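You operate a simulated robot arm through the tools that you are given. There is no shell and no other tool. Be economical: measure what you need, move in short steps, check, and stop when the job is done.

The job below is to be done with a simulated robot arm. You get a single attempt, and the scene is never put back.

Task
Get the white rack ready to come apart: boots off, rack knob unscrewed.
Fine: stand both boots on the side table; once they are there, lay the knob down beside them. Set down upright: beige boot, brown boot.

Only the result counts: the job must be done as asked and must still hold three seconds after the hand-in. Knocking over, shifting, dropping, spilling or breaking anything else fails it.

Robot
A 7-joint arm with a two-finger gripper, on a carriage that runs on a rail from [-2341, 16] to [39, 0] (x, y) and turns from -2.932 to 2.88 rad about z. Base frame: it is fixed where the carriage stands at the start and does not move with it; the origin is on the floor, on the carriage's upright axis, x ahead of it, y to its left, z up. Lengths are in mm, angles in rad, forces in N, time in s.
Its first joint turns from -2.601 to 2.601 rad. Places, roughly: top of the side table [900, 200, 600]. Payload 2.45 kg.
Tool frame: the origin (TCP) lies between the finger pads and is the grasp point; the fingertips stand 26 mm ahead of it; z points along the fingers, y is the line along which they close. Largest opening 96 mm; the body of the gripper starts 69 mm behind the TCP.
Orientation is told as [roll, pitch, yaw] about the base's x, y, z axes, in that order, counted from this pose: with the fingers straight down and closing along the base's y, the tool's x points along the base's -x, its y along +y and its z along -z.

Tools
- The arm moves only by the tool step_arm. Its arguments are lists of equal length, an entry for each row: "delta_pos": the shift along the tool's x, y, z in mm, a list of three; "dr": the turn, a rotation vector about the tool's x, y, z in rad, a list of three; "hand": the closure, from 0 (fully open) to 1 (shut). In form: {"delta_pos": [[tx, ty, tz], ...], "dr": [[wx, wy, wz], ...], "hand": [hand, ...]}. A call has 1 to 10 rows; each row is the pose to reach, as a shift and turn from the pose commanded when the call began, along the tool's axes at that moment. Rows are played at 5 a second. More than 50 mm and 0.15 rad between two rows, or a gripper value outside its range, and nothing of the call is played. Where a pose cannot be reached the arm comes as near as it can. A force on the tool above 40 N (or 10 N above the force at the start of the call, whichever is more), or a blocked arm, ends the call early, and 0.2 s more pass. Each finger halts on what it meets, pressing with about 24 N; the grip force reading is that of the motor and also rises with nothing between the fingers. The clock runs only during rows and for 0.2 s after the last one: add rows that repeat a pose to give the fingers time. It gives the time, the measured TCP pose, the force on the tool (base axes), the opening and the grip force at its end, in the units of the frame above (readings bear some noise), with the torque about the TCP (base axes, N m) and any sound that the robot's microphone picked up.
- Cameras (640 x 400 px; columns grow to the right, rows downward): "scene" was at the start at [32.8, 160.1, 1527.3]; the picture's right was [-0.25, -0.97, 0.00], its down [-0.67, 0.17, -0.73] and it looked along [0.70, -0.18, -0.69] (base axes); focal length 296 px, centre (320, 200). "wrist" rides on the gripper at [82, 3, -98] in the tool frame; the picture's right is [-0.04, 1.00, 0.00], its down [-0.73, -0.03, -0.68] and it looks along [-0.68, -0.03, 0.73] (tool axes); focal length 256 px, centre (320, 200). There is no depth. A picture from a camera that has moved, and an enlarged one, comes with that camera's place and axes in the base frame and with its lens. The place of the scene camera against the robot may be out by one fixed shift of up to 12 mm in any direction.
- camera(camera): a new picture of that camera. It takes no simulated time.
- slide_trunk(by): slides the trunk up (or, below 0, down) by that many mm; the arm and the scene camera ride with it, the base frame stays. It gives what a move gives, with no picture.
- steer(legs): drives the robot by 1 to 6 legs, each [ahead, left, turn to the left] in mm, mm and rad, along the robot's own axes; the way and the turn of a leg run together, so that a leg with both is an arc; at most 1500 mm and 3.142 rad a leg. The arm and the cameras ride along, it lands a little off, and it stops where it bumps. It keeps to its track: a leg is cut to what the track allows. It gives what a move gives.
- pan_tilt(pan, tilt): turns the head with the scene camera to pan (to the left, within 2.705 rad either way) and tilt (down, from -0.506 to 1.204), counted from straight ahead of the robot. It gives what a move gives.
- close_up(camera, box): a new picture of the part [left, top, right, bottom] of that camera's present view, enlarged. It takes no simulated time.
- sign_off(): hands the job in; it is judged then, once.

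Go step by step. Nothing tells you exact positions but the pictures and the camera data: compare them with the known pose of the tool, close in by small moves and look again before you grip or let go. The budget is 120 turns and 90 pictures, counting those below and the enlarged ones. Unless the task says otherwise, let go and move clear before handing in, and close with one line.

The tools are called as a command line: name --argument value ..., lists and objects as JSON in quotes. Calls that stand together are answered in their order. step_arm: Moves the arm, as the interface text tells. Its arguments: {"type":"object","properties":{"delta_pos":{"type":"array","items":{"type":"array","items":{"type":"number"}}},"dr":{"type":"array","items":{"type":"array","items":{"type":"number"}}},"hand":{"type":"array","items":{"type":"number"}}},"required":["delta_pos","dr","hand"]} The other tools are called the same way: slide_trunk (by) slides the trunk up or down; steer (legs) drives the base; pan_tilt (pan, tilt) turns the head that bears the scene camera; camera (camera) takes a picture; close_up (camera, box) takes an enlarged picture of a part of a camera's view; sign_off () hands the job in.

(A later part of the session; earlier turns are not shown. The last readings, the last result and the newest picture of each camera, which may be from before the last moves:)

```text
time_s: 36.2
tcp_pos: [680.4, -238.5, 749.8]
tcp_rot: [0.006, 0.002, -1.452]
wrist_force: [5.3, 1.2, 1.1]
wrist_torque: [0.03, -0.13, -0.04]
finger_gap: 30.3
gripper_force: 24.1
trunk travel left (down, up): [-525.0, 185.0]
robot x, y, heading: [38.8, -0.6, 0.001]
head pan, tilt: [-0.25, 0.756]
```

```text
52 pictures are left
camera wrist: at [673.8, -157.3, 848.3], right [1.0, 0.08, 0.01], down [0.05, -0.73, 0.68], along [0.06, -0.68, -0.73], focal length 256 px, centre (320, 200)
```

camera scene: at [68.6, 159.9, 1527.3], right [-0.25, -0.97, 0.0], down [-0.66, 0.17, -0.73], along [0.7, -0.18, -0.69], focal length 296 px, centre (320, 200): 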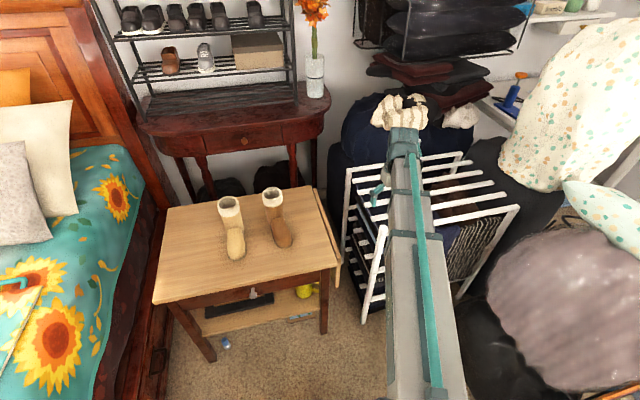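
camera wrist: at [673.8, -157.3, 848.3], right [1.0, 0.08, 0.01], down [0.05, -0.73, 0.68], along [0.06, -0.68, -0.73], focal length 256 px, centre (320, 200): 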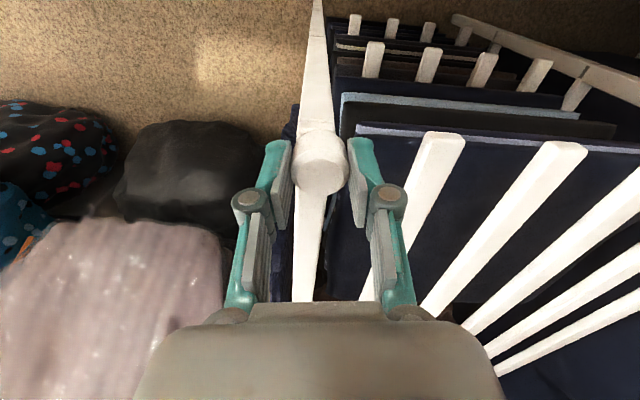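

The knob is gripped at 30 mm. I'm turning counter-clockwise as seen from above.

step_arm --delta_pos '[[0, 0, 0], [0, 0, 0], [0, 0, 0], [0, 0, 0], [0, 0, 0], [0, 0, 0], [0, 0, 0], [0, 0, 0], [0, 0, 0], [0, 0, 0]]' --dr '[[0, 0, -0.14], [0, 0, -0.28], [0, 0, -0.42], [0, 0, -0.56], [0, 0, -0.7], [0, 0, -0.84], [0, 0, -0.98], [0, 0, -1.12], [0, 0, -1.26], [0, 0, -1.4]]' --hand '[1, 1, 1, 1, 1, 1, 1, 1, 1, 1]'

camera --camera "wrist"

```text
time_s: 38.4
tcp_pos: [681.2, -238.3, 750.5]
tcp_rot: [0.002, -0.004, -0.049]
wrist_force: [7.3, 11.0, 5.7]
wrist_torque: [0.35, -0.11, 0.03]
finger_gap: 29.5
gripper_force: 23.8
trunk travel left (down, up): [-525.0, 185.0]
robot x, y, heading: [35.9, 2.3, 0.001]
head pan, tilt: [-0.25, 0.756]
```

```text
51 pictures are left
camera wrist: at [598.2, -230.9, 848.3], right [0.09, 1.0, 0.0], down [0.73, -0.07, 0.68], along [0.68, -0.06, -0.73], focal length 256 px, centre (320, 200)
```

wrist: 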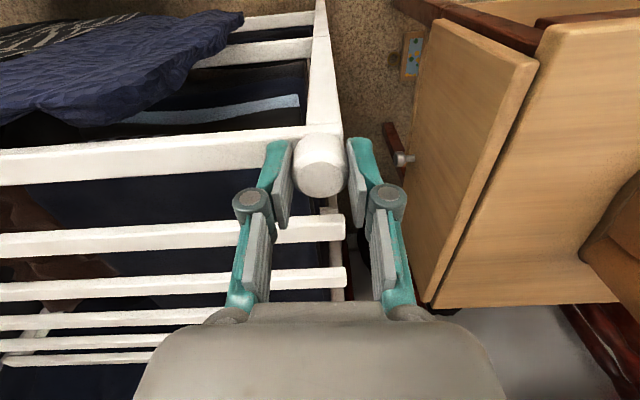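

It turned with little torque, and there's a small upward push, which fits the knob rising. I'll keep turning.

step_arm --delta_pos '[[0, 0, 0], [0, 0, 0], [0, 0, 0], [0, 0, 0], [0, 0, 0], [0, 0, 0], [0, 0, 0], [0, 0, 0], [0, 0, 0], [0, 0, 0]]' --dr '[[0, 0, -0.145], [0, 0, -0.29], [0, 0, -0.435], [0, 0, -0.58], [0, 0, -0.725], [0, 0, -0.87], [0, 0, -1.015], [0, 0, -1.16], [0, 0, -1.305], [0, 0, -1.45]]' --hand '[1, 1, 1, 1, 1, 1, 1, 1, 1, 1]'

close_up --camera "wrist" --box '[240, 100, 400, 200]'

```text
time_s: 40.6
tcp_pos: [681.1, -240.1, 749.8]
tcp_rot: [-0.006, -0.002, 1.399]
wrist_force: [5.1, 4.8, 18.9]
wrist_torque: [0.13, -0.12, -0.02]
finger_gap: 29.5
gripper_force: 24.4
trunk travel left (down, up): [-525.0, 185.0]
robot x, y, heading: [34.8, -1.7, -0.003]
head pan, tilt: [-0.25, 0.756]
```

```text
4.00 times, centred on (320, 150) of wrist
camera zoom: at [662.8, -318.9, 848.0], right [-0.98, 0.21, -0.01], down [0.15, 0.72, 0.68], along [0.15, 0.66, -0.73], focal length 1024 px, centre (320, 400)
```

zoom: 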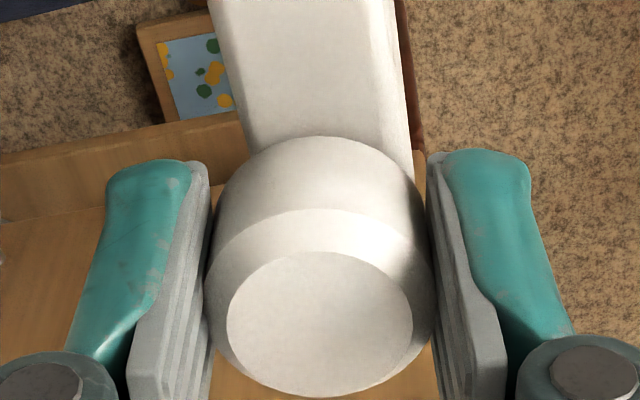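

The axial push rose to 19 N, so the knob is climbing. I'll ease up 1.5 mm, open, turn back, and regrip for another stroke.

step_arm --delta_pos '[[0, 0, -1.5], [0, 0, -1.5], [0, 0, -1.5], [0, 0, -1.5], [0, 0, -1.5], [0, 0, -1.5], [0, 0, -1.5], [0, 0, -1.5], [0, 0, -1.5], [0, 0, -1.5]]' --dr '[[0, 0, 0], [0, 0, 0], [0, 0, 0.145], [0, 0, 0.29], [0, 0, 0.435], [0, 0, 0.58], [0, 0, 0.725], [0, 0, 0.87], [0, 0, 1.015], [0, 0, 1.16]]' --hand '[1, 0.3, 0.3, 0.3, 0.3, 0.3, 0.3, 0.3, 0.3, 0.3]'

step_arm --delta_pos '[[0, 0, 0], [0, 0, 0], [0, 0, 0], [0, 0, 0], [0, 0, 0], [0, 0, 0], [0, 0, 0], [0, 0, 0], [0, 0, 0], [0, 0, 0]]' --dr '[[0, 0, 0.149], [0, 0, 0.298], [0, 0, 0.447], [0, 0, 0.596], [0, 0, 0.745], [0, 0, 0.894], [0, 0, 1.043], [0, 0, 1.192], [0, 0, 1.341], [0, 0, 1.49]]' --hand '[0.3, 0.3, 0.3, 0.3, 0.3, 0.3, 0.3, 0.3, 0.3, 0.3]'

close_up --camera "wrist" --box '[240, 100, 400, 200]'

```text
time_s: 42.8
tcp_pos: [680.3, -239.7, 751.0]
tcp_rot: [0.001, -0.005, 0.235]
wrist_force: [-0.3, 0.9, -0.2]
wrist_torque: [0.03, -0.01, 0.01]
finger_gap: 67.1
gripper_force: 0.1
trunk travel left (down, up): [-525.0, 185.0]
robot x, y, heading: [34.6, -0.3, -0.003]
head pan, tilt: [-0.25, 0.756]
```

```text
time_s: 45.0
tcp_pos: [682.9, -240.9, 750.6]
tcp_rot: [0.006, -0.001, -1.255]
wrist_force: [-0.1, 0.0, 0.2]
wrist_torque: [-0.04, 0.01, 0.05]
finger_gap: 67.1
gripper_force: 0.1
trunk travel left (down, up): [-525.0, 185.0]
robot x, y, heading: [36.0, -1.8, -0.003]
head pan, tilt: [-0.25, 0.756]
```

```text
4.00 times, centred on (320, 150) of wrist
camera zoom: at [658.9, -161.7, 848.9], right [0.96, 0.27, 0.0], down [0.2, -0.71, 0.68], along [0.19, -0.65, -0.73], focal length 1024 px, centre (320, 400)
```

zoom: 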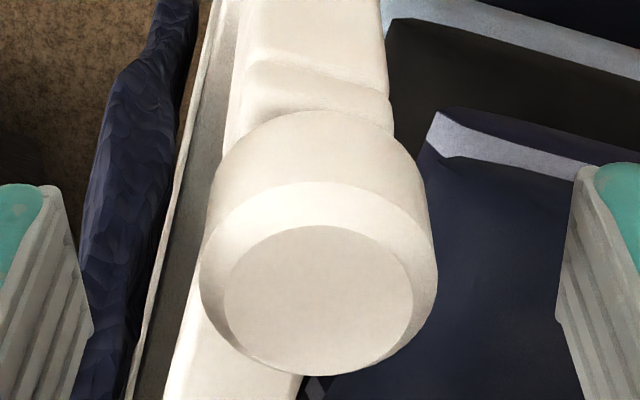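

step_arm --delta_pos '[[0, 0, 0], [0, 0, 0], [0, 0, 0], [0, 0, -0.1], [0, 0, -0.3], [0, 0, -0.5], [0, 0, -0.6], [0, 0, -0.7], [0, 0, -0.8], [0, 0, -1]]' --dr '[[0, 0, 0], [0, 0, 0], [0, 0, 0], [0, 0, -0.149], [0, 0, -0.298], [0, 0, -0.447], [0, 0, -0.596], [0, 0, -0.745], [0, 0, -0.894], [0, 0, -1.043]]' --hand '[1, 1, 1, 1, 1, 1, 1, 1, 1, 1]'

step_arm --delta_pos '[[0, 0, 0], [0, 0, -0.1], [0, 0, -0.2], [0, 0, -0.3], [0, 0, -0.4], [0, 0, -0.5], [0, 0, -0.6], [0, 0, -0.7], [0, 0, -0.8], [0, 0, -1]]' --dr '[[0, 0, -0.149], [0, 0, -0.298], [0, 0, -0.447], [0, 0, -0.596], [0, 0, -0.745], [0, 0, -0.894], [0, 0, -1.043], [0, 0, -1.192], [0, 0, -1.341], [0, 0, -1.49]]' --hand '[1, 1, 1, 1, 1, 1, 1, 1, 1, 1]'

```text
time_s: 47.2
tcp_pos: [682.7, -239.5, 751.5]
tcp_rot: [0.004, -0.008, -0.203]
wrist_force: [24.5, 9.6, 0.6]
wrist_torque: [0.26, -0.56, -0.03]
finger_gap: 31.4
gripper_force: 23.9
trunk travel left (down, up): [-525.0, 185.0]
robot x, y, heading: [35.0, -4.7, -0.001]
head pan, tilt: [-0.25, 0.756]
```

```text
time_s: 49.4
tcp_pos: [679.5, -241.3, 752.8]
tcp_rot: [-0.004, -0.001, 1.285]
wrist_force: [-9.9, -6.7, -15.2]
wrist_torque: [-0.24, 0.31, 0.05]
finger_gap: 30.3
gripper_force: 23.9
trunk travel left (down, up): [-525.0, 185.0]
robot x, y, heading: [34.7, -4.3, -0.001]
head pan, tilt: [-0.25, 0.756]
```

The knob keeps turning, and the lift slightly outran the thread. I'll extend this stroke further without lifting and see how far the wrist goes.

step_arm --delta_pos '[[0, 0, 0], [0, 0, 0], [0, 0, 0], [0, 0, 0], [0, 0, 0], [0, 0, 0], [0, 0, 0], [0, 0, 0]]' --dr '[[0, 0, -0.149], [0, 0, -0.298], [0, 0, -0.447], [0, 0, -0.596], [0, 0, -0.745], [0, 0, -0.894], [0, 0, -1.043], [0, 0, -1.192]]' --hand '[1, 1, 1, 1, 1, 1, 1, 1]'

close_up --camera "wrist" --box '[240, 100, 400, 200]'

```text
time_s: 51.2
tcp_pos: [680.4, -238.9, 752.6]
tcp_rot: [-0.005, 0.006, 2.478]
wrist_force: [9.8, -5.7, 17.0]
wrist_torque: [-0.12, -0.23, -0.02]
finger_gap: 29.5
gripper_force: 23.6
trunk travel left (down, up): [-525.0, 185.0]
robot x, y, heading: [34.5, 0.5, 0.001]
head pan, tilt: [-0.25, 0.756]
```

```text
4.00 times, centred on (320, 150) of wrist
camera zoom: at [742.9, -291.6, 850.8], right [-0.65, -0.76, -0.01], down [-0.56, 0.47, 0.68], along [-0.51, 0.44, -0.74], focal length 1024 px, centre (320, 400)
```

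zoom: 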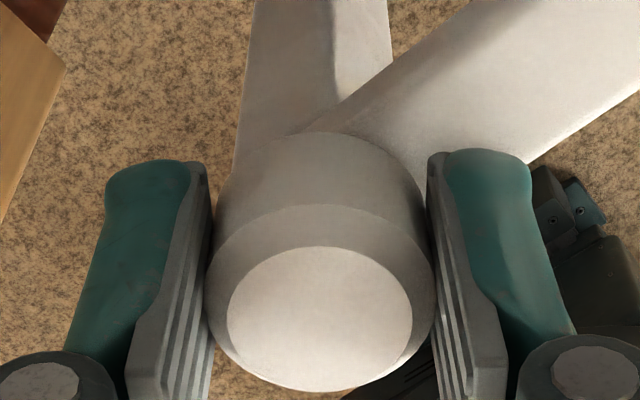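

The wrist still has room and the thread lift works out at about 0.65 mm per rad. I'll continue with matched lift.

step_arm --delta_pos '[[0, 0, -0.5], [0, 0, -0.6], [0, 0, -0.7], [0, 0, -0.8], [0, 0, -0.9], [0, 0, -1.0], [0, 0, -1.1], [0, 0, -1.2], [0, 0, -1.3], [0, 0, -1.4]]' --dr '[[0, 0, -0.149], [0, 0, -0.298], [0, 0, -0.447], [0, 0, -0.596], [0, 0, -0.745], [0, 0, -0.894], [0, 0, -1.043], [0, 0, -1.192], [0, 0, -1.341], [0, 0, -1.49]]' --hand '[1, 1, 1, 1, 1, 1, 1, 1, 1, 1]'

close_up --camera "wrist" --box '[240, 100, 400, 200]'

```text
time_s: 53.4
tcp_pos: [682.2, -239.5, 752.4]
tcp_rot: [-0.004, 0.005, 2.622]
wrist_force: [20.1, 6.4, 10.3]
wrist_torque: [0.22, -0.54, -0.02]
finger_gap: 29.6
gripper_force: 23.7
out of reach, approached as far as the arm can: row 2, 3, 4, 5, 6, 7, 8, 9, 10
trunk travel left (down, up): [-525.0, 185.0]
robot x, y, heading: [38.4, 1.2, -0.002]
head pan, tilt: [-0.25, 0.756]
```

```text
4.00 times, centred on (320, 150) of wrist
camera zoom: at [750.0, -281.8, 850.8], right [-0.53, -0.85, 0.0], down [-0.63, 0.39, 0.68], along [-0.57, 0.36, -0.74], focal length 1024 px, centre (320, 400)
```

zoom: 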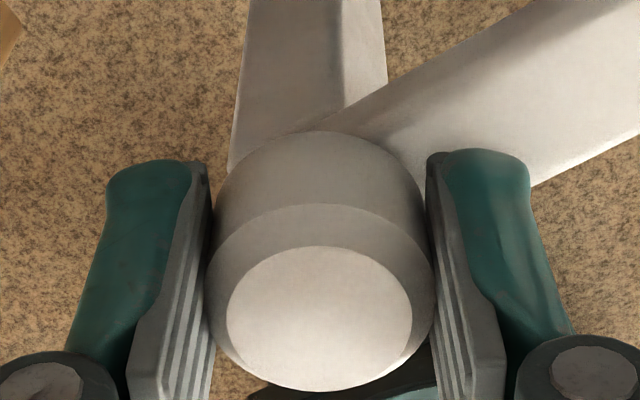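

The wrist limit is at yaw ≈2.62, so I'll release and wind back as far as it allows to get one long stroke.

step_arm --delta_pos '[[0, 0, 0], [0, 0, 0]]' --dr '[[0, 0, 0], [0, 0, 0.05]]' --hand '[0.3, 0.3]'

```text
time_s: 54.0
tcp_pos: [680.0, -240.9, 755.2]
tcp_rot: [-0.002, 0.001, 2.575]
wrist_force: [-0.8, -0.1, -0.3]
wrist_torque: [-0.01, 0.02, 0.02]
finger_gap: 67.2
gripper_force: 0.2
trunk travel left (down, up): [-525.0, 185.0]
robot x, y, heading: [32.8, -1.8, -0.004]
head pan, tilt: [-0.25, 0.756]
```

step_arm --delta_pos '[[0, 0, 0], [0, 0, 0], [0, 0, 0], [0, 0, 0], [0, 0, 0], [0, 0, 0], [0, 0, 0], [0, 0, 0], [0, 0, 0], [0, 0, 0]]' --dr '[[0, 0, 0.149], [0, 0, 0.298], [0, 0, 0.447], [0, 0, 0.596], [0, 0, 0.745], [0, 0, 0.894], [0, 0, 1.043], [0, 0, 1.192], [0, 0, 1.341], [0, 0, 1.49]]' --hand '[0.3, 0.3, 0.3, 0.3, 0.3, 0.3, 0.3, 0.3, 0.3, 0.3]'

step_arm --delta_pos '[[0, 0, 0], [0, 0, 0], [0, 0, 0], [0, 0, 0], [0, 0, 0], [0, 0, 0], [0, 0, 0], [0, 0, 0], [0, 0, 0], [0, 0, 0]]' --dr '[[0, 0, 0.149], [0, 0, 0.298], [0, 0, 0.447], [0, 0, 0.596], [0, 0, 0.745], [0, 0, 0.894], [0, 0, 1.043], [0, 0, 1.192], [0, 0, 1.341], [0, 0, 1.49]]' --hand '[0.3, 0.3, 0.3, 0.3, 0.3, 0.3, 0.3, 0.3, 0.3, 0.3]'

step_arm --delta_pos '[[0, 0, 0], [0, 0, 0], [0, 0, 0], [0, 0, 0], [0, 0, 0], [0, 0, 0], [0, 0, 0], [0, 0, 0], [0, 0, 0], [0, 0, 0]]' --dr '[[0, 0, 0.149], [0, 0, 0.298], [0, 0, 0.447], [0, 0, 0.596], [0, 0, 0.745], [0, 0, 0.894], [0, 0, 1.043], [0, 0, 1.192], [0, 0, 1.341], [0, 0, 1.49]]' --hand '[0.3, 0.3, 0.3, 0.3, 0.3, 0.3, 0.3, 0.3, 0.3, 0.3]'

close_up --camera "wrist" --box '[240, 100, 400, 200]'

```text
time_s: 56.2
tcp_pos: [680.1, -240.2, 754.0]
tcp_rot: [-0.004, -0.003, 1.081]
wrist_force: [-0.4, 0.4, 0.7]
wrist_torque: [0.04, 0.0, 0.01]
finger_gap: 67.1
gripper_force: 0.1
trunk travel left (down, up): [-525.0, 185.0]
robot x, y, heading: [33.6, -2.4, -0.004]
head pan, tilt: [-0.25, 0.756]
```

```text
time_s: 58.4
tcp_pos: [680.3, -240.9, 754.4]
tcp_rot: [0.005, -0.004, -0.41]
wrist_force: [-0.2, -0.2, -0.4]
wrist_torque: [0.04, -0.02, 0.01]
finger_gap: 67.1
gripper_force: 0.0
trunk travel left (down, up): [-525.0, 185.0]
robot x, y, heading: [39.4, 1.1, -0.008]
head pan, tilt: [-0.25, 0.756]
```

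```text
time_s: 60.6
tcp_pos: [680.9, -239.5, 753.7]
tcp_rot: [0.003, 0.004, -1.898]
wrist_force: [-0.3, -0.1, -0.4]
wrist_torque: [0.01, 0.0, 0.0]
finger_gap: 67.3
gripper_force: 0.0
trunk travel left (down, up): [-525.0, 185.0]
robot x, y, heading: [36.6, -2.3, 0.0]
head pan, tilt: [-0.25, 0.756]
```

```text
4.00 times, centred on (320, 150) of wrist
camera zoom: at [709.9, -162.9, 852.2], right [0.93, -0.36, 0.0], down [-0.27, -0.69, 0.68], along [-0.24, -0.63, -0.74], focal length 1024 px, centre (320, 400)
```

zoom: 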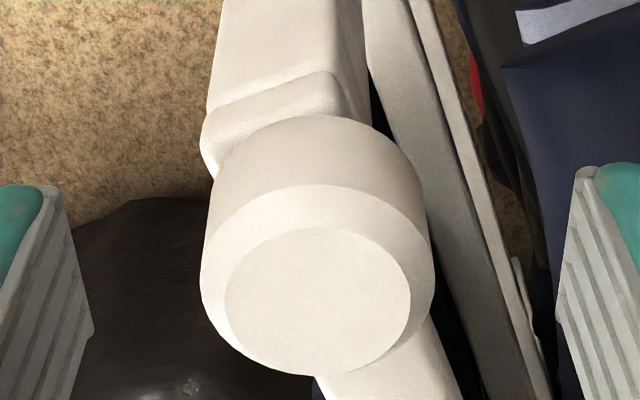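

The knob has risen about 3 to 4 mm. I'll wind back a bit more, then regrip.

step_arm --delta_pos '[[0, 0, 0], [0, 0, 0], [0, 0, 0], [0, 0, 0], [0, 0, 0], [0, 0, 0], [0, 0, 0], [0, 0, 0]]' --dr '[[0, 0, 0.149], [0, 0, 0.298], [0, 0, 0.447], [0, 0, 0.596], [0, 0, 0.596], [0, 0, 0.596], [0, 0, 0.596], [0, 0, 0.596]]' --hand '[0.3, 0.3, 0.3, 0.3, 0.3, 1, 1, 1]'

step_arm --delta_pos '[[0, 0, -0.1], [0, 0, -0.2], [0, 0, -0.3], [0, 0, -0.4], [0, 0, -0.5], [0, 0, -0.6], [0, 0, -0.7], [0, 0, -0.8], [0, 0, -0.9], [0, 0, -1]]' --dr '[[0, 0, -0.149], [0, 0, -0.298], [0, 0, -0.447], [0, 0, -0.596], [0, 0, -0.745], [0, 0, -0.894], [0, 0, -1.043], [0, 0, -1.192], [0, 0, -1.341], [0, 0, -1.49]]' --hand '[1, 1, 1, 1, 1, 1, 1, 1, 1, 1]'

```text
time_s: 62.4
tcp_pos: [680.3, -238.7, 753.8]
tcp_rot: [0.0, 0.006, -2.494]
wrist_force: [-4.4, 4.8, -0.2]
wrist_torque: [0.18, 0.1, -0.03]
finger_gap: 31.1
gripper_force: 23.9
trunk travel left (down, up): [-525.0, 185.0]
robot x, y, heading: [36.0, -0.8, -0.002]
head pan, tilt: [-0.25, 0.756]
```

```text
time_s: 64.6
tcp_pos: [682.1, -240.5, 755.8]
tcp_rot: [0.005, -0.001, -0.999]
wrist_force: [-0.6, 11.3, -5.9]
wrist_torque: [0.42, 0.13, -0.02]
finger_gap: 31.4
gripper_force: 23.6
trunk travel left (down, up): [-525.0, 185.0]
robot x, y, heading: [34.9, 2.6, -0.005]
head pan, tilt: [-0.25, 0.756]
```

Forces are modest, so I'm continuing the stroke.

step_arm --delta_pos '[[0, 0, 0], [0, 0, -0.1], [0, 0, -0.2], [0, 0, -0.3], [0, 0, -0.4], [0, 0, -0.5], [0, 0, -0.5], [0, 0, -0.6], [0, 0, -0.7], [0, 0, -0.8]]' --dr '[[0, 0, -0.149], [0, 0, -0.298], [0, 0, -0.447], [0, 0, -0.596], [0, 0, -0.745], [0, 0, -0.894], [0, 0, -1.043], [0, 0, -1.192], [0, 0, -1.341], [0, 0, -1.49]]' --hand '[1, 1, 1, 1, 1, 1, 1, 1, 1, 1]'

step_arm --delta_pos '[[0, 0, -0.1], [0, 0, -0.2], [0, 0, -0.3], [0, 0, -0.4], [0, 0, -0.4], [0, 0, -0.5], [0, 0, -0.6], [0, 0, -0.7], [0, 0, -0.8], [0, 0, -0.9]]' --dr '[[0, 0, -0.149], [0, 0, -0.298], [0, 0, -0.447], [0, 0, -0.596], [0, 0, -0.745], [0, 0, -0.894], [0, 0, -1.043], [0, 0, -1.192], [0, 0, -1.341], [0, 0, -1.49]]' --hand '[1, 1, 1, 1, 1, 1, 1, 1, 1, 1]'

close_up --camera "wrist" --box '[240, 100, 400, 200]'

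```text
time_s: 66.8
tcp_pos: [681.7, -238.9, 755.6]
tcp_rot: [0.0, -0.003, 0.488]
wrist_force: [5.0, 11.5, -3.2]
wrist_torque: [0.22, -0.11, -0.03]
finger_gap: 31.1
gripper_force: 23.9
trunk travel left (down, up): [-525.0, 185.0]
robot x, y, heading: [33.3, -1.0, -0.007]
head pan, tilt: [-0.25, 0.756]
```

```text
time_s: 69.0
tcp_pos: [681.5, -242.0, 756.8]
tcp_rot: [-0.004, 0.002, 1.979]
wrist_force: [4.6, -14.8, -2.0]
wrist_torque: [-0.52, -0.11, 0.01]
finger_gap: 29.3
gripper_force: 23.7
trunk travel left (down, up): [-525.0, 185.0]
robot x, y, heading: [37.2, -2.8, -0.004]
head pan, tilt: [-0.25, 0.756]
```

```text
4.00 times, centred on (320, 150) of wrist
camera zoom: at [710.6, -316.6, 854.9], right [-0.93, -0.36, -0.01], down [-0.27, 0.68, 0.68], along [-0.24, 0.63, -0.74], focal length 1024 px, centre (320, 400)
```

zoom: 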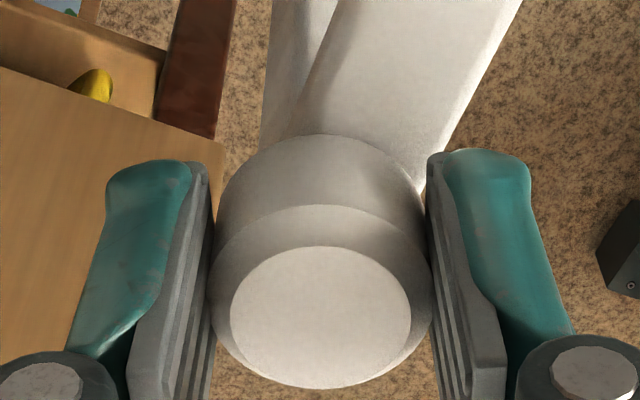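

step_arm --delta_pos '[[0, 0, -0.1], [0, 0, -0.2], [0, 0, -0.3], [0, 0, -0.4], [0, 0, -0.4], [0, 0, -0.4]]' --dr '[[0, 0, -0.14], [0, 0, -0.28], [0, 0, -0.42], [0, 0, -0.56], [0, 0, -0.56], [0, 0, -0.56]]' --hand '[1, 1, 1, 1, 0.3, 0.3]'

step_arm --delta_pos '[[0, 0, 0], [0, 0, 0], [0, 0, 0], [0, 0, 0], [0, 0, 0], [0, 0, 0], [0, 0, 0], [0, 0, 0], [0, 0, 0], [0, 0, 0]]' --dr '[[0, 0, 0.149], [0, 0, 0.298], [0, 0, 0.447], [0, 0, 0.596], [0, 0, 0.745], [0, 0, 0.894], [0, 0, 1.043], [0, 0, 1.192], [0, 0, 1.341], [0, 0, 1.49]]' --hand '[0.3, 0.3, 0.3, 0.3, 0.3, 0.3, 0.3, 0.3, 0.3, 0.3]'

close_up --camera "wrist" --box '[240, 100, 400, 200]'

```text
time_s: 70.4
tcp_pos: [680.9, -239.0, 757.4]
tcp_rot: [-0.002, 0.001, 2.537]
wrist_force: [0.0, -0.3, -0.3]
wrist_torque: [-0.02, 0.0, -0.02]
finger_gap: 67.2
gripper_force: 0.2
trunk travel left (down, up): [-525.0, 185.0]
robot x, y, heading: [34.1, 1.8, -0.003]
head pan, tilt: [-0.25, 0.756]
```

```text
time_s: 72.6
tcp_pos: [680.8, -240.6, 758.2]
tcp_rot: [-0.002, -0.003, 1.044]
wrist_force: [0.2, 0.1, -0.1]
wrist_torque: [-0.03, -0.01, -0.02]
finger_gap: 67.4
gripper_force: 0.1
trunk travel left (down, up): [-525.0, 185.0]
robot x, y, heading: [33.7, 0.4, 0.0]
head pan, tilt: [-0.25, 0.756]
```

```text
4.00 times, centred on (320, 150) of wrist
camera zoom: at [636.0, -308.7, 855.2], right [-0.84, 0.54, 0.0], down [0.39, 0.62, 0.68], along [0.37, 0.57, -0.73], focal length 1024 px, centre (320, 400)
```

zoom: 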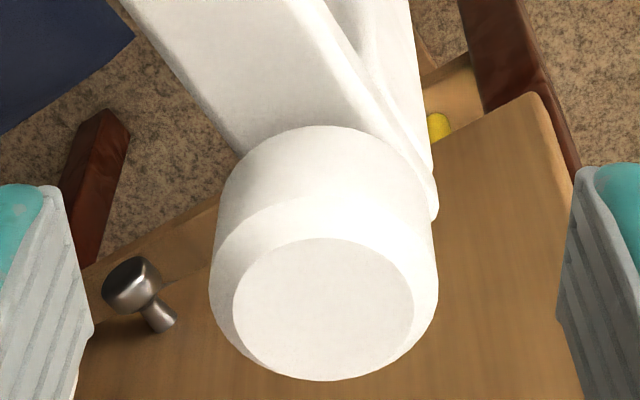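

The knob is higher but still on its thread. I'm winding back again for the next long stroke.

step_arm --delta_pos '[[0, 0, 0], [0, 0, 0], [0, 0, 0], [0, 0, 0], [0, 0, 0], [0, 0, 0], [0, 0, 0], [0, 0, 0], [0, 0, 0], [0, 0, 0]]' --dr '[[0, 0, 0.149], [0, 0, 0.298], [0, 0, 0.447], [0, 0, 0.596], [0, 0, 0.745], [0, 0, 0.894], [0, 0, 1.043], [0, 0, 1.192], [0, 0, 1.341], [0, 0, 1.49]]' --hand '[0.3, 0.3, 0.3, 0.3, 0.3, 0.3, 0.3, 0.3, 0.3, 0.3]'

step_arm --delta_pos '[[0, 0, 0], [0, 0, 0], [0, 0, 0], [0, 0, 0], [0, 0, 0], [0, 0, 0], [0, 0, 0], [0, 0, 0], [0, 0, 0], [0, 0, 0]]' --dr '[[0, 0, 0.149], [0, 0, 0.298], [0, 0, 0.447], [0, 0, 0.596], [0, 0, 0.745], [0, 0, 0.894], [0, 0, 1.043], [0, 0, 1.192], [0, 0, 1.341], [0, 0, 1.49]]' --hand '[0.3, 0.3, 0.3, 0.3, 0.3, 0.3, 0.3, 0.3, 0.3, 0.3]'

step_arm --delta_pos '[[0, 0, 0], [0, 0, 0], [0, 0, 0], [0, 0, 0], [0, 0, 0], [0, 0, 0], [0, 0, 0], [0, 0, 0]]' --dr '[[0, 0, 0.149], [0, 0, 0.298], [0, 0, 0.447], [0, 0, 0.55], [0, 0, 0.55], [0, 0, 0.55], [0, 0, 0.55], [0, 0, 0.55]]' --hand '[0.3, 0.3, 0.3, 0.3, 0.3, 1, 1, 1]'

step_arm --delta_pos '[[0, 0, -0.1], [0, 0, -0.2], [0, 0, -0.3], [0, 0, -0.4], [0, 0, -0.5], [0, 0, -0.5], [0, 0, -0.6], [0, 0, -0.7], [0, 0, -0.8], [0, 0, -0.9]]' --dr '[[0, 0, -0.149], [0, 0, -0.298], [0, 0, -0.447], [0, 0, -0.596], [0, 0, -0.745], [0, 0, -0.894], [0, 0, -1.043], [0, 0, -1.192], [0, 0, -1.341], [0, 0, -1.49]]' --hand '[1, 1, 1, 1, 1, 1, 1, 1, 1, 1]'

```text
time_s: 74.8
tcp_pos: [681.8, -239.5, 757.2]
tcp_rot: [0.005, -0.005, -0.447]
wrist_force: [-0.5, -0.7, -0.4]
wrist_torque: [-0.01, 0.0, 0.02]
finger_gap: 67.4
gripper_force: 0.0
trunk travel left (down, up): [-525.0, 185.0]
robot x, y, heading: [40.2, 3.2, -0.002]
head pan, tilt: [-0.25, 0.756]
```

```text
time_s: 77.0
tcp_pos: [680.4, -238.7, 758.2]
tcp_rot: [0.004, 0.004, -1.936]
wrist_force: [0.3, 0.6, 0.1]
wrist_torque: [-0.03, -0.01, 0.02]
finger_gap: 67.2
gripper_force: 0.0
trunk travel left (down, up): [-525.0, 185.0]
robot x, y, heading: [37.9, -3.2, -0.005]
head pan, tilt: [-0.25, 0.756]
```

```text
time_s: 78.8
tcp_pos: [679.4, -238.5, 757.8]
tcp_rot: [0.002, 0.006, -2.486]
wrist_force: [-1.3, 3.3, 0.4]
wrist_torque: [0.1, 0.06, 0.03]
finger_gap: 31.4
gripper_force: 23.8
trunk travel left (down, up): [-525.0, 185.0]
robot x, y, heading: [33.8, -2.7, -0.002]
head pan, tilt: [-0.25, 0.756]
```

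```text
time_s: 81.0
tcp_pos: [681.4, -240.5, 757.9]
tcp_rot: [0.008, -0.003, -0.993]
wrist_force: [15.9, 3.1, 11.4]
wrist_torque: [0.16, -0.4, -0.04]
finger_gap: 31.2
gripper_force: 23.5
trunk travel left (down, up): [-525.0, 185.0]
robot x, y, heading: [35.4, 2.1, -0.001]
head pan, tilt: [-0.25, 0.756]
```

step_arm --delta_pos '[[0, 0, -0.2], [0, 0, -0.3], [0, 0, -0.4], [0, 0, -0.5], [0, 0, -0.6], [0, 0, -0.7], [0, 0, -0.8], [0, 0, -0.9], [0, 0, -1], [0, 0, -1.1]]' --dr '[[0, 0, -0.149], [0, 0, -0.298], [0, 0, -0.447], [0, 0, -0.596], [0, 0, -0.745], [0, 0, -0.894], [0, 0, -1.043], [0, 0, -1.192], [0, 0, -1.341], [0, 0, -1.49]]' --hand '[1, 1, 1, 1, 1, 1, 1, 1, 1, 1]'

step_arm --delta_pos '[[0, 0, -0.1], [0, 0, -0.2], [0, 0, -0.3], [0, 0, -0.4], [0, 0, -0.5], [0, 0, -0.6], [0, 0, -0.7], [0, 0, -0.8], [0, 0, -0.9], [0, 0, -1]]' --dr '[[0, 0, -0.149], [0, 0, -0.298], [0, 0, -0.447], [0, 0, -0.596], [0, 0, -0.745], [0, 0, -0.894], [0, 0, -1.043], [0, 0, -1.192], [0, 0, -1.341], [0, 0, -1.49]]' --hand '[1, 1, 1, 1, 1, 1, 1, 1, 1, 1]'

camera --camera "wrist"

```text
time_s: 83.2
tcp_pos: [679.0, -239.3, 759.0]
tcp_rot: [0.001, 0.0, 0.5]
wrist_force: [-2.0, 8.9, -6.5]
wrist_torque: [0.23, 0.15, 0.01]
finger_gap: 29.4
gripper_force: 23.8
trunk travel left (down, up): [-525.0, 185.0]
robot x, y, heading: [37.6, -1.5, -0.003]
head pan, tilt: [-0.25, 0.756]
```

```text
time_s: 85.4
tcp_pos: [681.8, -241.0, 758.1]
tcp_rot: [-0.006, 0.002, 1.991]
wrist_force: [6.5, -17.3, -3.7]
wrist_torque: [-0.56, -0.26, -0.03]
finger_gap: 29.6
gripper_force: 24.1
trunk travel left (down, up): [-525.0, 185.0]
robot x, y, heading: [33.8, 0.9, 0.001]
head pan, tilt: [-0.25, 0.756]
```

```text
43 pictures are left
camera wrist: at [711.3, -316.1, 857.9], right [-0.93, -0.37, -0.01], down [-0.28, 0.68, 0.68], along [-0.25, 0.63, -0.74], focal length 256 px, centre (320, 200)
```

wrist: 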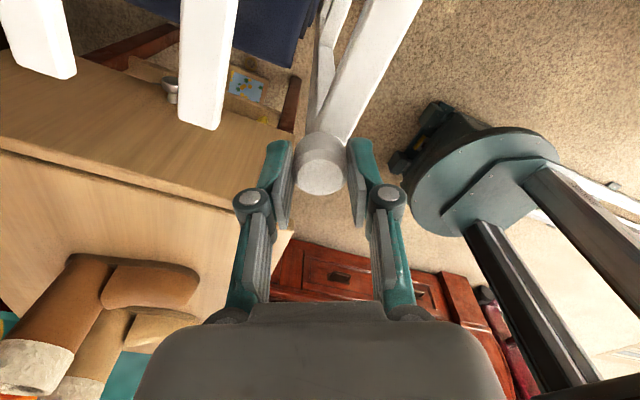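

Still laterally constrained, so the thread is engaged. I'll finish the stroke, open, and look at the gap under the knob.

step_arm --delta_pos '[[0, 0, -0.1], [0, 0, -0.2], [0, 0, -0.3], [0, 0, -0.4], [0, 0, -0.4], [0, 0, -0.4]]' --dr '[[0, 0, -0.14], [0, 0, -0.28], [0, 0, -0.42], [0, 0, -0.55], [0, 0, -0.55], [0, 0, -0.55]]' --hand '[1, 1, 1, 1, 0.3, 0.3]'

close_up --camera "wrist" --box '[240, 100, 400, 200]'

close_up --camera "scene" --box '[340, 180, 420, 260]'

```text
time_s: 86.8
tcp_pos: [680.6, -237.1, 761.0]
tcp_rot: [-0.003, 0.001, 2.538]
wrist_force: [0.7, -0.3, -0.9]
wrist_torque: [0.01, 0.03, 0.0]
finger_gap: 67.0
gripper_force: 0.0
trunk travel left (down, up): [-525.0, 185.0]
robot x, y, heading: [36.5, -0.3, -0.001]
head pan, tilt: [-0.25, 0.756]
```

```text
4.00 times, centred on (320, 150) of wrist
camera zoom: at [745.0, -287.6, 858.6], right [-0.6, -0.8, 0.0], down [-0.59, 0.44, 0.68], along [-0.54, 0.41, -0.74], focal length 1024 px, centre (320, 400)
```

zoom: 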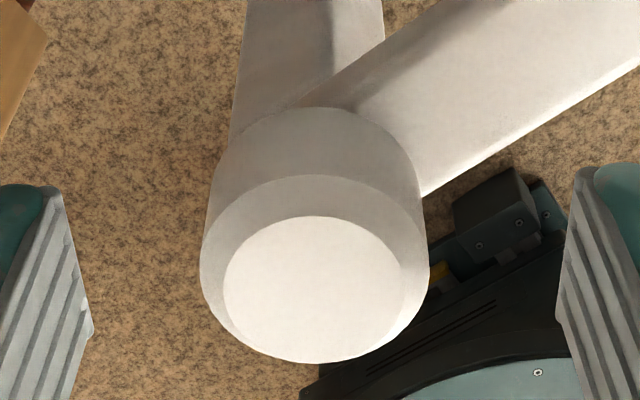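

```text
5.00 times, centred on (380, 220) of scene
camera zoom: at [68.6, 159.7, 1527.4], right [-0.25, -0.97, 0.0], down [-0.66, 0.17, -0.73], along [0.7, -0.18, -0.69], focal length 1479 px, centre (20, 100)
```

zoom: 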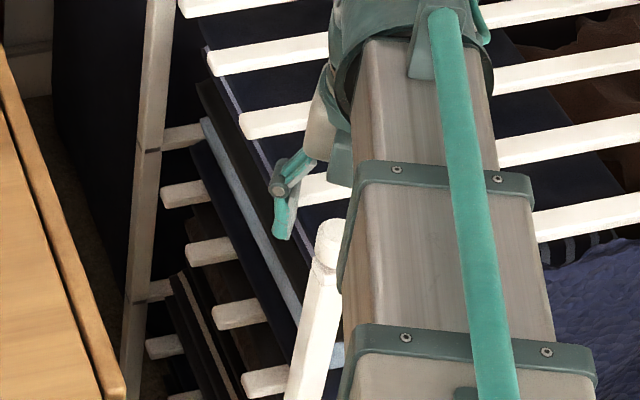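

The knob has risen about 8 mm, a pitch of about 3 mm per turn. I'll lower the grip a little on the next cycle.

step_arm --delta_pos '[[0, 0, 0], [0, 0, 1], [0, 0, 2], [0, 0, 3], [0, 0, 3], [0, 0, 3], [0, 0, 3], [0, 0, 3], [0, 0, 3], [0, 0, 3]]' --dr '[[0, 0, 0.149], [0, 0, 0.298], [0, 0, 0.447], [0, 0, 0.596], [0, 0, 0.745], [0, 0, 0.894], [0, 0, 1.043], [0, 0, 1.192], [0, 0, 1.341], [0, 0, 1.49]]' --hand '[0.3, 0.3, 0.3, 0.3, 0.3, 0.3, 0.3, 0.3, 0.3, 0.3]'

step_arm --delta_pos '[[0, 0, 0], [0, 0, 0], [0, 0, 0], [0, 0, 0], [0, 0, 0], [0, 0, 0], [0, 0, 0], [0, 0, 0], [0, 0, 0], [0, 0, 0]]' --dr '[[0, 0, 0.149], [0, 0, 0.298], [0, 0, 0.447], [0, 0, 0.596], [0, 0, 0.745], [0, 0, 0.894], [0, 0, 1.043], [0, 0, 1.192], [0, 0, 1.341], [0, 0, 1.49]]' --hand '[0.3, 0.3, 0.3, 0.3, 0.3, 0.3, 0.3, 0.3, 0.3, 0.3]'

step_arm --delta_pos '[[0, 0, 0], [0, 0, 0], [0, 0, 0], [0, 0, 0], [0, 0, 0], [0, 0, 0], [0, 0, 0], [0, 0, 0], [0, 0, 0], [0, 0, 0]]' --dr '[[0, 0, 0.149], [0, 0, 0.298], [0, 0, 0.447], [0, 0, 0.596], [0, 0, 0.745], [0, 0, 0.894], [0, 0, 1.043], [0, 0, 1.192], [0, 0, 1.341], [0, 0, 1.49]]' --hand '[0.3, 0.3, 0.3, 0.3, 0.3, 0.3, 0.3, 0.3, 0.3, 0.3]'

step_arm --delta_pos '[[0, 0, 0], [0, 0, 0], [0, 0, 0], [0, 0, 0], [0, 0, 0], [0, 0, 0], [0, 0, 0], [0, 0, 0]]' --dr '[[0, 0, 0.149], [0, 0, 0.298], [0, 0, 0.447], [0, 0, 0.53], [0, 0, 0.53], [0, 0, 0.53], [0, 0, 0.53], [0, 0, 0.53]]' --hand '[0.3, 0.3, 0.3, 0.3, 0.3, 1, 1, 1]'

step_arm --delta_pos '[[0, 0, -0.1], [0, 0, -0.2], [0, 0, -0.2], [0, 0, -0.3], [0, 0, -0.4], [0, 0, -0.4], [0, 0, -0.5], [0, 0, -0.6], [0, 0, -0.7], [0, 0, -0.7]]' --dr '[[0, 0, -0.149], [0, 0, -0.298], [0, 0, -0.447], [0, 0, -0.596], [0, 0, -0.745], [0, 0, -0.894], [0, 0, -1.043], [0, 0, -1.192], [0, 0, -1.341], [0, 0, -1.49]]' --hand '[1, 1, 1, 1, 1, 1, 1, 1, 1, 1]'

step_arm --delta_pos '[[0, 0, -0.1], [0, 0, -0.2], [0, 0, -0.2], [0, 0, -0.3], [0, 0, -0.4], [0, 0, -0.4], [0, 0, -0.5], [0, 0, -0.6], [0, 0, -0.7], [0, 0, -0.7]]' --dr '[[0, 0, -0.149], [0, 0, -0.298], [0, 0, -0.447], [0, 0, -0.596], [0, 0, -0.745], [0, 0, -0.894], [0, 0, -1.043], [0, 0, -1.192], [0, 0, -1.341], [0, 0, -1.49]]' --hand '[1, 1, 1, 1, 1, 1, 1, 1, 1, 1]'

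close_up --camera "wrist" --box '[240, 100, 400, 200]'

```text
time_s: 89.0
tcp_pos: [681.1, -240.1, 755.7]
tcp_rot: [-0.003, -0.004, 1.045]
wrist_force: [-0.2, 0.4, 0.0]
wrist_torque: [-0.02, 0.03, 0.01]
finger_gap: 67.2
gripper_force: 0.0
trunk travel left (down, up): [-525.0, 185.0]
robot x, y, heading: [35.8, -3.7, -0.002]
head pan, tilt: [-0.25, 0.756]
```

```text
time_s: 91.2
tcp_pos: [680.3, -240.8, 757.6]
tcp_rot: [0.003, -0.004, -0.448]
wrist_force: [1.2, 0.5, -0.3]
wrist_torque: [0.0, 0.01, -0.03]
finger_gap: 67.1
gripper_force: 0.1
trunk travel left (down, up): [-525.0, 185.0]
robot x, y, heading: [35.9, 1.0, -0.001]
head pan, tilt: [-0.25, 0.756]
```

```text
time_s: 93.4
tcp_pos: [679.6, -239.6, 758.0]
tcp_rot: [0.002, 0.003, -1.936]
wrist_force: [-0.4, 0.3, 1.4]
wrist_torque: [0.02, 0.03, -0.02]
finger_gap: 67.4
gripper_force: 0.1
trunk travel left (down, up): [-525.0, 185.0]
robot x, y, heading: [34.6, 0.9, 0.004]
head pan, tilt: [-0.25, 0.756]
```

```text
time_s: 95.2
tcp_pos: [680.1, -239.3, 758.4]
tcp_rot: [0.0, 0.005, -2.464]
wrist_force: [-2.9, 4.1, 0.3]
wrist_torque: [0.12, 0.12, 0.0]
finger_gap: 31.6
gripper_force: 24.4
trunk travel left (down, up): [-525.0, 185.0]
robot x, y, heading: [34.5, -1.6, -0.003]
head pan, tilt: [-0.25, 0.756]
```

```text
time_s: 97.4
tcp_pos: [681.2, -240.5, 758.2]
tcp_rot: [0.008, -0.002, -0.971]
wrist_force: [7.1, 5.3, 3.6]
wrist_torque: [0.23, -0.07, -0.04]
finger_gap: 31.4
gripper_force: 23.7
trunk travel left (down, up): [-525.0, 185.0]
robot x, y, heading: [35.9, -3.6, 0.002]
head pan, tilt: [-0.25, 0.756]
```

```text
time_s: 99.6
tcp_pos: [678.8, -240.0, 758.8]
tcp_rot: [0.001, -0.002, 0.518]
wrist_force: [-1.3, 9.2, -2.5]
wrist_torque: [0.22, 0.1, -0.01]
finger_gap: 29.3
gripper_force: 24.2
trunk travel left (down, up): [-525.0, 185.0]
robot x, y, heading: [34.9, 0.6, -0.005]
head pan, tilt: [-0.25, 0.756]
```

```text
4.00 times, centred on (320, 150) of wrist
camera zoom: at [606.1, -276.9, 856.9], right [-0.46, 0.89, 0.0], down [0.65, 0.34, 0.68], along [0.6, 0.31, -0.73], focal length 1024 px, centre (320, 400)
```

zoom: 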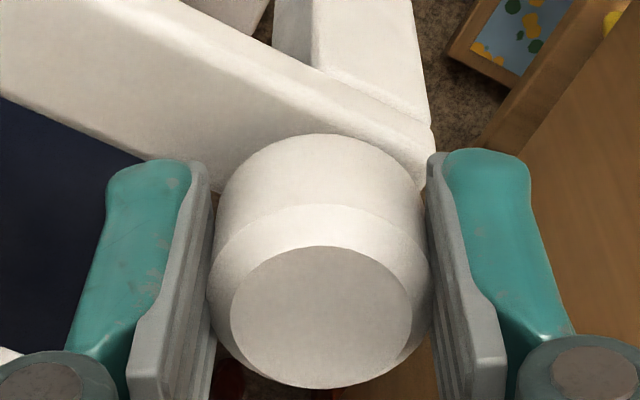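

step_arm --delta_pos '[[0, 0, -0.1], [0, 0, -0.2], [0, 0, -0.2], [0, 0, -0.3], [0, 0, -0.4], [0, 0, -0.4], [0, 0, -0.5], [0, 0, -0.6], [0, 0, -0.7], [0, 0, -0.7]]' --dr '[[0, 0, -0.149], [0, 0, -0.298], [0, 0, -0.447], [0, 0, -0.596], [0, 0, -0.745], [0, 0, -0.894], [0, 0, -1.043], [0, 0, -1.192], [0, 0, -1.341], [0, 0, -1.49]]' --hand '[1, 1, 1, 1, 1, 1, 1, 1, 1, 1]'

step_arm --delta_pos '[[0, 0, -0.1], [0, 0, -0.2], [0, 0, -0.3], [0, 0, -0.4]]' --dr '[[0, 0, -0.14], [0, 0, -0.28], [0, 0, -0.42], [0, 0, -0.55]]' --hand '[1, 1, 1, 1]'

step_arm --delta_pos '[[0, 0, -0.5], [0, 0, -1]]' --dr '[[0, 0, 0], [0, 0, 0]]' --hand '[1, 1]'

close_up --camera "wrist" --box '[240, 100, 400, 200]'

```text
time_s: 101.8
tcp_pos: [680.5, -239.1, 759.0]
tcp_rot: [-0.003, 0.0, 2.011]
wrist_force: [4.3, -1.7, 4.1]
wrist_torque: [-0.09, -0.17, -0.02]
finger_gap: 29.6
gripper_force: 24.3
trunk travel left (down, up): [-525.0, 185.0]
robot x, y, heading: [36.7, 0.9, -0.003]
head pan, tilt: [-0.25, 0.756]
```

```text
time_s: 102.8
tcp_pos: [681.1, -239.7, 760.9]
tcp_rot: [-0.004, 0.004, 2.559]
wrist_force: [3.9, -0.8, 1.5]
wrist_torque: [0.02, -0.09, -0.01]
finger_gap: 29.3
gripper_force: 24.4
trunk travel left (down, up): [-525.0, 185.0]
robot x, y, heading: [33.5, 1.1, -0.004]
head pan, tilt: [-0.25, 0.756]
```

```text
time_s: 103.4
tcp_pos: [680.5, -239.8, 761.5]
tcp_rot: [-0.003, 0.002, 2.557]
wrist_force: [0.0, -0.3, 0.6]
wrist_torque: [0.0, 0.04, -0.03]
finger_gap: 29.3
gripper_force: 23.9
trunk travel left (down, up): [-525.0, 185.0]
robot x, y, heading: [35.9, 0.4, -0.003]
head pan, tilt: [-0.25, 0.756]
```

```text
4.00 times, centred on (320, 150) of wrist
camera zoom: at [745.9, -287.4, 860.2], right [-0.58, -0.81, 0.0], down [-0.6, 0.43, 0.68], along [-0.55, 0.4, -0.74], focal length 1024 px, centre (320, 400)
```

zoom: 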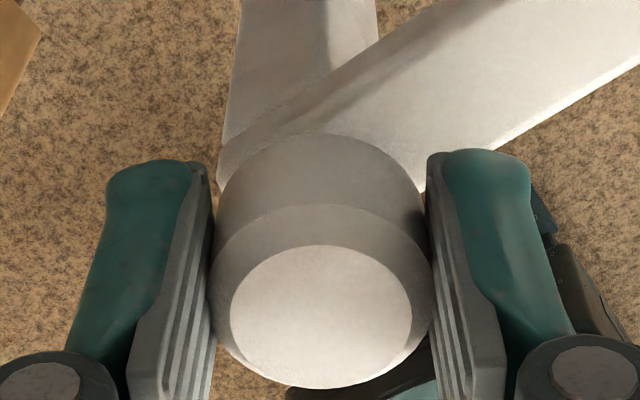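

All forces dropped to about zero, so the knob seems free. I'll lift gently to confirm.

step_arm --delta_pos '[[0, 0, -2], [0, 0, -4], [0, 0, -8], [0, 0, -14]]' --dr '[[0, 0, 0], [0, 0, 0], [0, 0, 0], [0, 0, 0]]' --hand '[1, 1, 1, 1]'

close_up --camera "wrist" --box '[240, 60, 400, 200]'

```text
time_s: 104.4
tcp_pos: [680.1, -239.2, 775.8]
tcp_rot: [-0.003, 0.004, 2.557]
wrist_force: [0.7, -0.2, -0.3]
wrist_torque: [-0.05, 0.01, -0.01]
finger_gap: 29.4
gripper_force: 23.7
trunk travel left (down, up): [-525.0, 185.0]
robot x, y, heading: [35.4, 0.6, -0.0]
head pan, tilt: [-0.25, 0.756]
```

```text
2.86 times, centred on (320, 130) of wrist
camera zoom: at [746.1, -287.1, 874.4], right [-0.59, -0.81, 0.0], down [-0.6, 0.43, 0.68], along [-0.55, 0.4, -0.74], focal length 731 px, centre (320, 400)
```

zoom: 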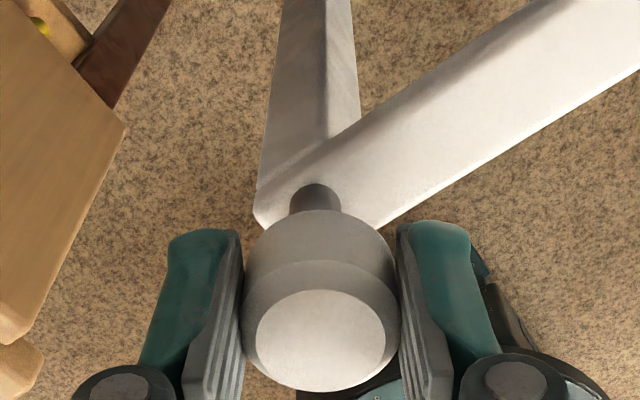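

The knob is off; a dark stud shows below it. I'll lift straight up well clear and look.

step_arm --delta_pos '[[0, 0, -20], [0, 0, -50], [0, 0, -90], [0, 0, -130]]' --dr '[[0, 0, 0], [0, 0, 0], [0, 0, 0], [0, 0, 0]]' --hand '[1, 1, 1, 1]'

camera --camera "wrist"

close_up --camera "scene" --box '[320, 140, 440, 260]'

```text
time_s: 105.4
tcp_pos: [678.8, -239.5, 906.3]
tcp_rot: [-0.004, 0.001, 2.557]
wrist_force: [-0.3, 0.6, -0.2]
wrist_torque: [-0.03, 0.01, 0.01]
finger_gap: 29.5
gripper_force: 24.0
trunk travel left (down, up): [-525.0, 185.0]
robot x, y, heading: [36.1, -3.6, -0.002]
head pan, tilt: [-0.25, 0.756]
```

```text
37 pictures are left
camera wrist: at [744.7, -286.6, 1005.7], right [-0.59, -0.81, 0.0], down [-0.6, 0.43, 0.68], along [-0.55, 0.4, -0.74], focal length 256 px, centre (320, 200)
```

wrist: 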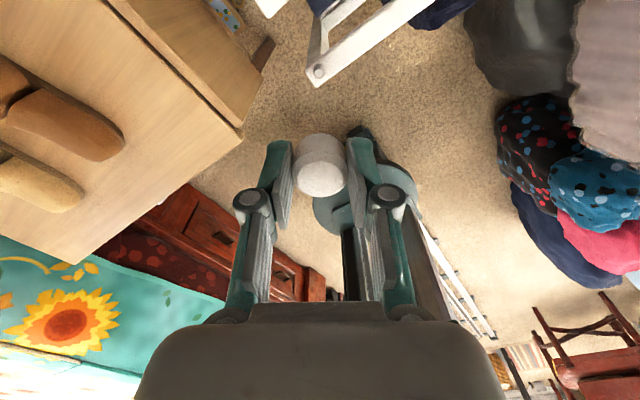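

```text
3.33 times, centred on (380, 200) of scene
camera zoom: at [68.6, 159.8, 1527.3], right [-0.25, -0.97, 0.0], down [-0.66, 0.17, -0.73], along [0.7, -0.18, -0.69], focal length 986 px, centre (120, 200)
```

zoom: 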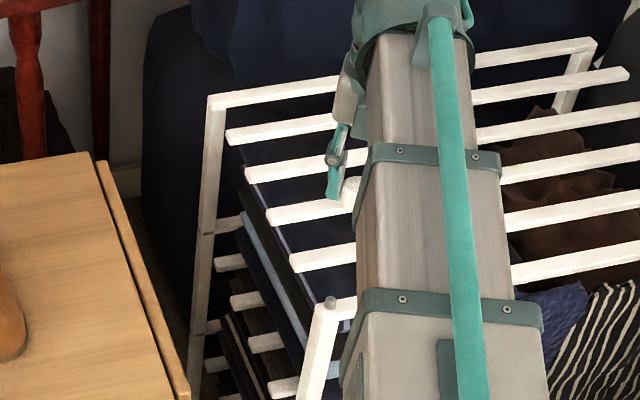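

The stud stays on the rack and the knob is held. I'm carrying it to beside the brown boot, about [790, 5], and turning so the camera points away from the boots.

step_arm --delta_pos '[[-6, -38, 0], [-12, -76, 0], [-18, -114, 0], [-24, -152, 0], [-30, -189, 0], [-36, -227, 0], [-42, -265, 0], [-42, -265, 0]]' --dr '[[0, 0, 0.14], [0, 0, 0.28], [0, 0, 0.42], [0, 0, 0.56], [0, 0, 0.7], [0, 0, 0.84], [0, 0, 0.98], [0, 0, 0.98]]' --hand '[1, 1, 1, 1, 1, 1, 1, 1]'

camera --camera "wrist"

camera --camera "scene"

```text
time_s: 107.2
tcp_pos: [790.9, 4.3, 904.3]
tcp_rot: [-0.004, -0.001, 1.575]
wrist_force: [0.0, 0.1, -0.2]
wrist_torque: [-0.01, 0.01, -0.02]
finger_gap: 29.5
gripper_force: 24.7
trunk travel left (down, up): [-525.0, 185.0]
robot x, y, heading: [33.2, 0.6, -0.001]
head pan, tilt: [-0.25, 0.756]
```

```text
35 pictures are left
camera wrist: at [786.3, -75.9, 1002.7], right [-1.0, 0.04, 0.0], down [0.02, 0.73, 0.68], along [0.03, 0.68, -0.73], focal length 256 px, centre (320, 200)
```

wrist: 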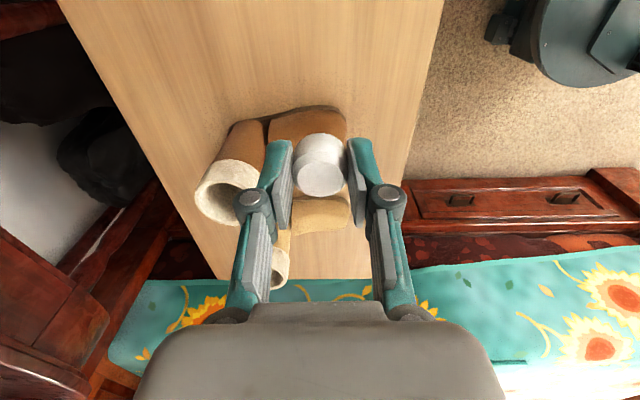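

```text
34 pictures are left
camera scene: at [68.8, 160.1, 1527.3], right [-0.25, -0.97, 0.0], down [-0.66, 0.17, -0.73], along [0.7, -0.18, -0.69], focal length 296 px, centre (320, 200)
```

scene: 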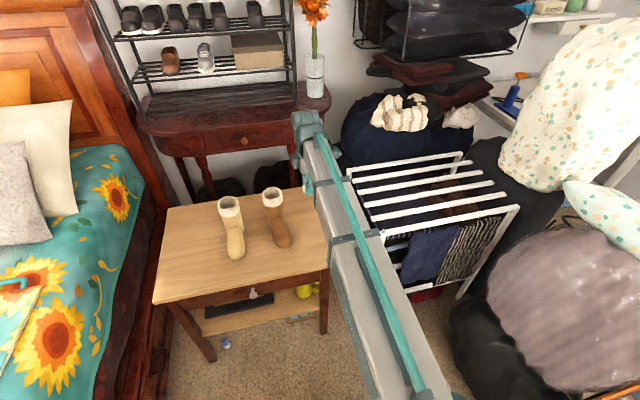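

The spot is clear of the boot, about 50 mm from it. I'm descending toward the table.

step_arm --delta_pos '[[0, 0, 40], [0, 0, 80], [0, 0, 120], [0, 0, 160], [0, 0, 190], [0, 0, 210]]' --dr '[[0, 0, 0], [0, 0, 0], [0, 0, 0], [0, 0, 0], [0, 0, 0], [0, 0, 0]]' --hand '[1, 1, 1, 1, 1, 1]'

camera --camera "wrist"

```text
time_s: 108.6
tcp_pos: [792.4, 3.0, 695.6]
tcp_rot: [-0.005, -0.001, 1.575]
wrist_force: [0.1, -0.3, -0.1]
wrist_torque: [0.03, 0.02, 0.02]
finger_gap: 29.7
gripper_force: 24.1
trunk travel left (down, up): [-525.0, 185.0]
robot x, y, heading: [34.7, -0.1, 0.0]
head pan, tilt: [-0.25, 0.756]
```

```text
33 pictures are left
camera wrist: at [788.3, -77.7, 793.6], right [-1.0, 0.03, 0.0], down [0.02, 0.73, 0.68], along [0.03, 0.68, -0.73], focal length 256 px, centre (320, 200)
```

wrist: 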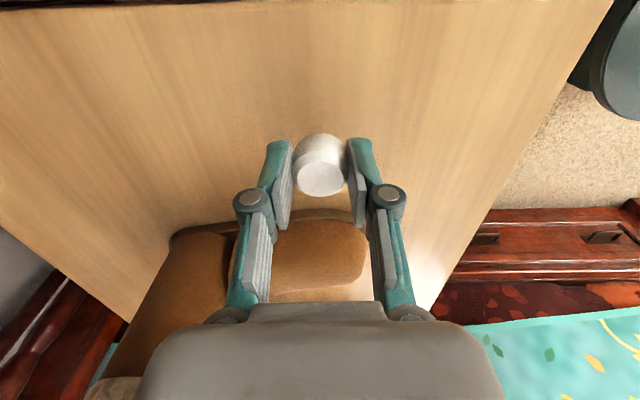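

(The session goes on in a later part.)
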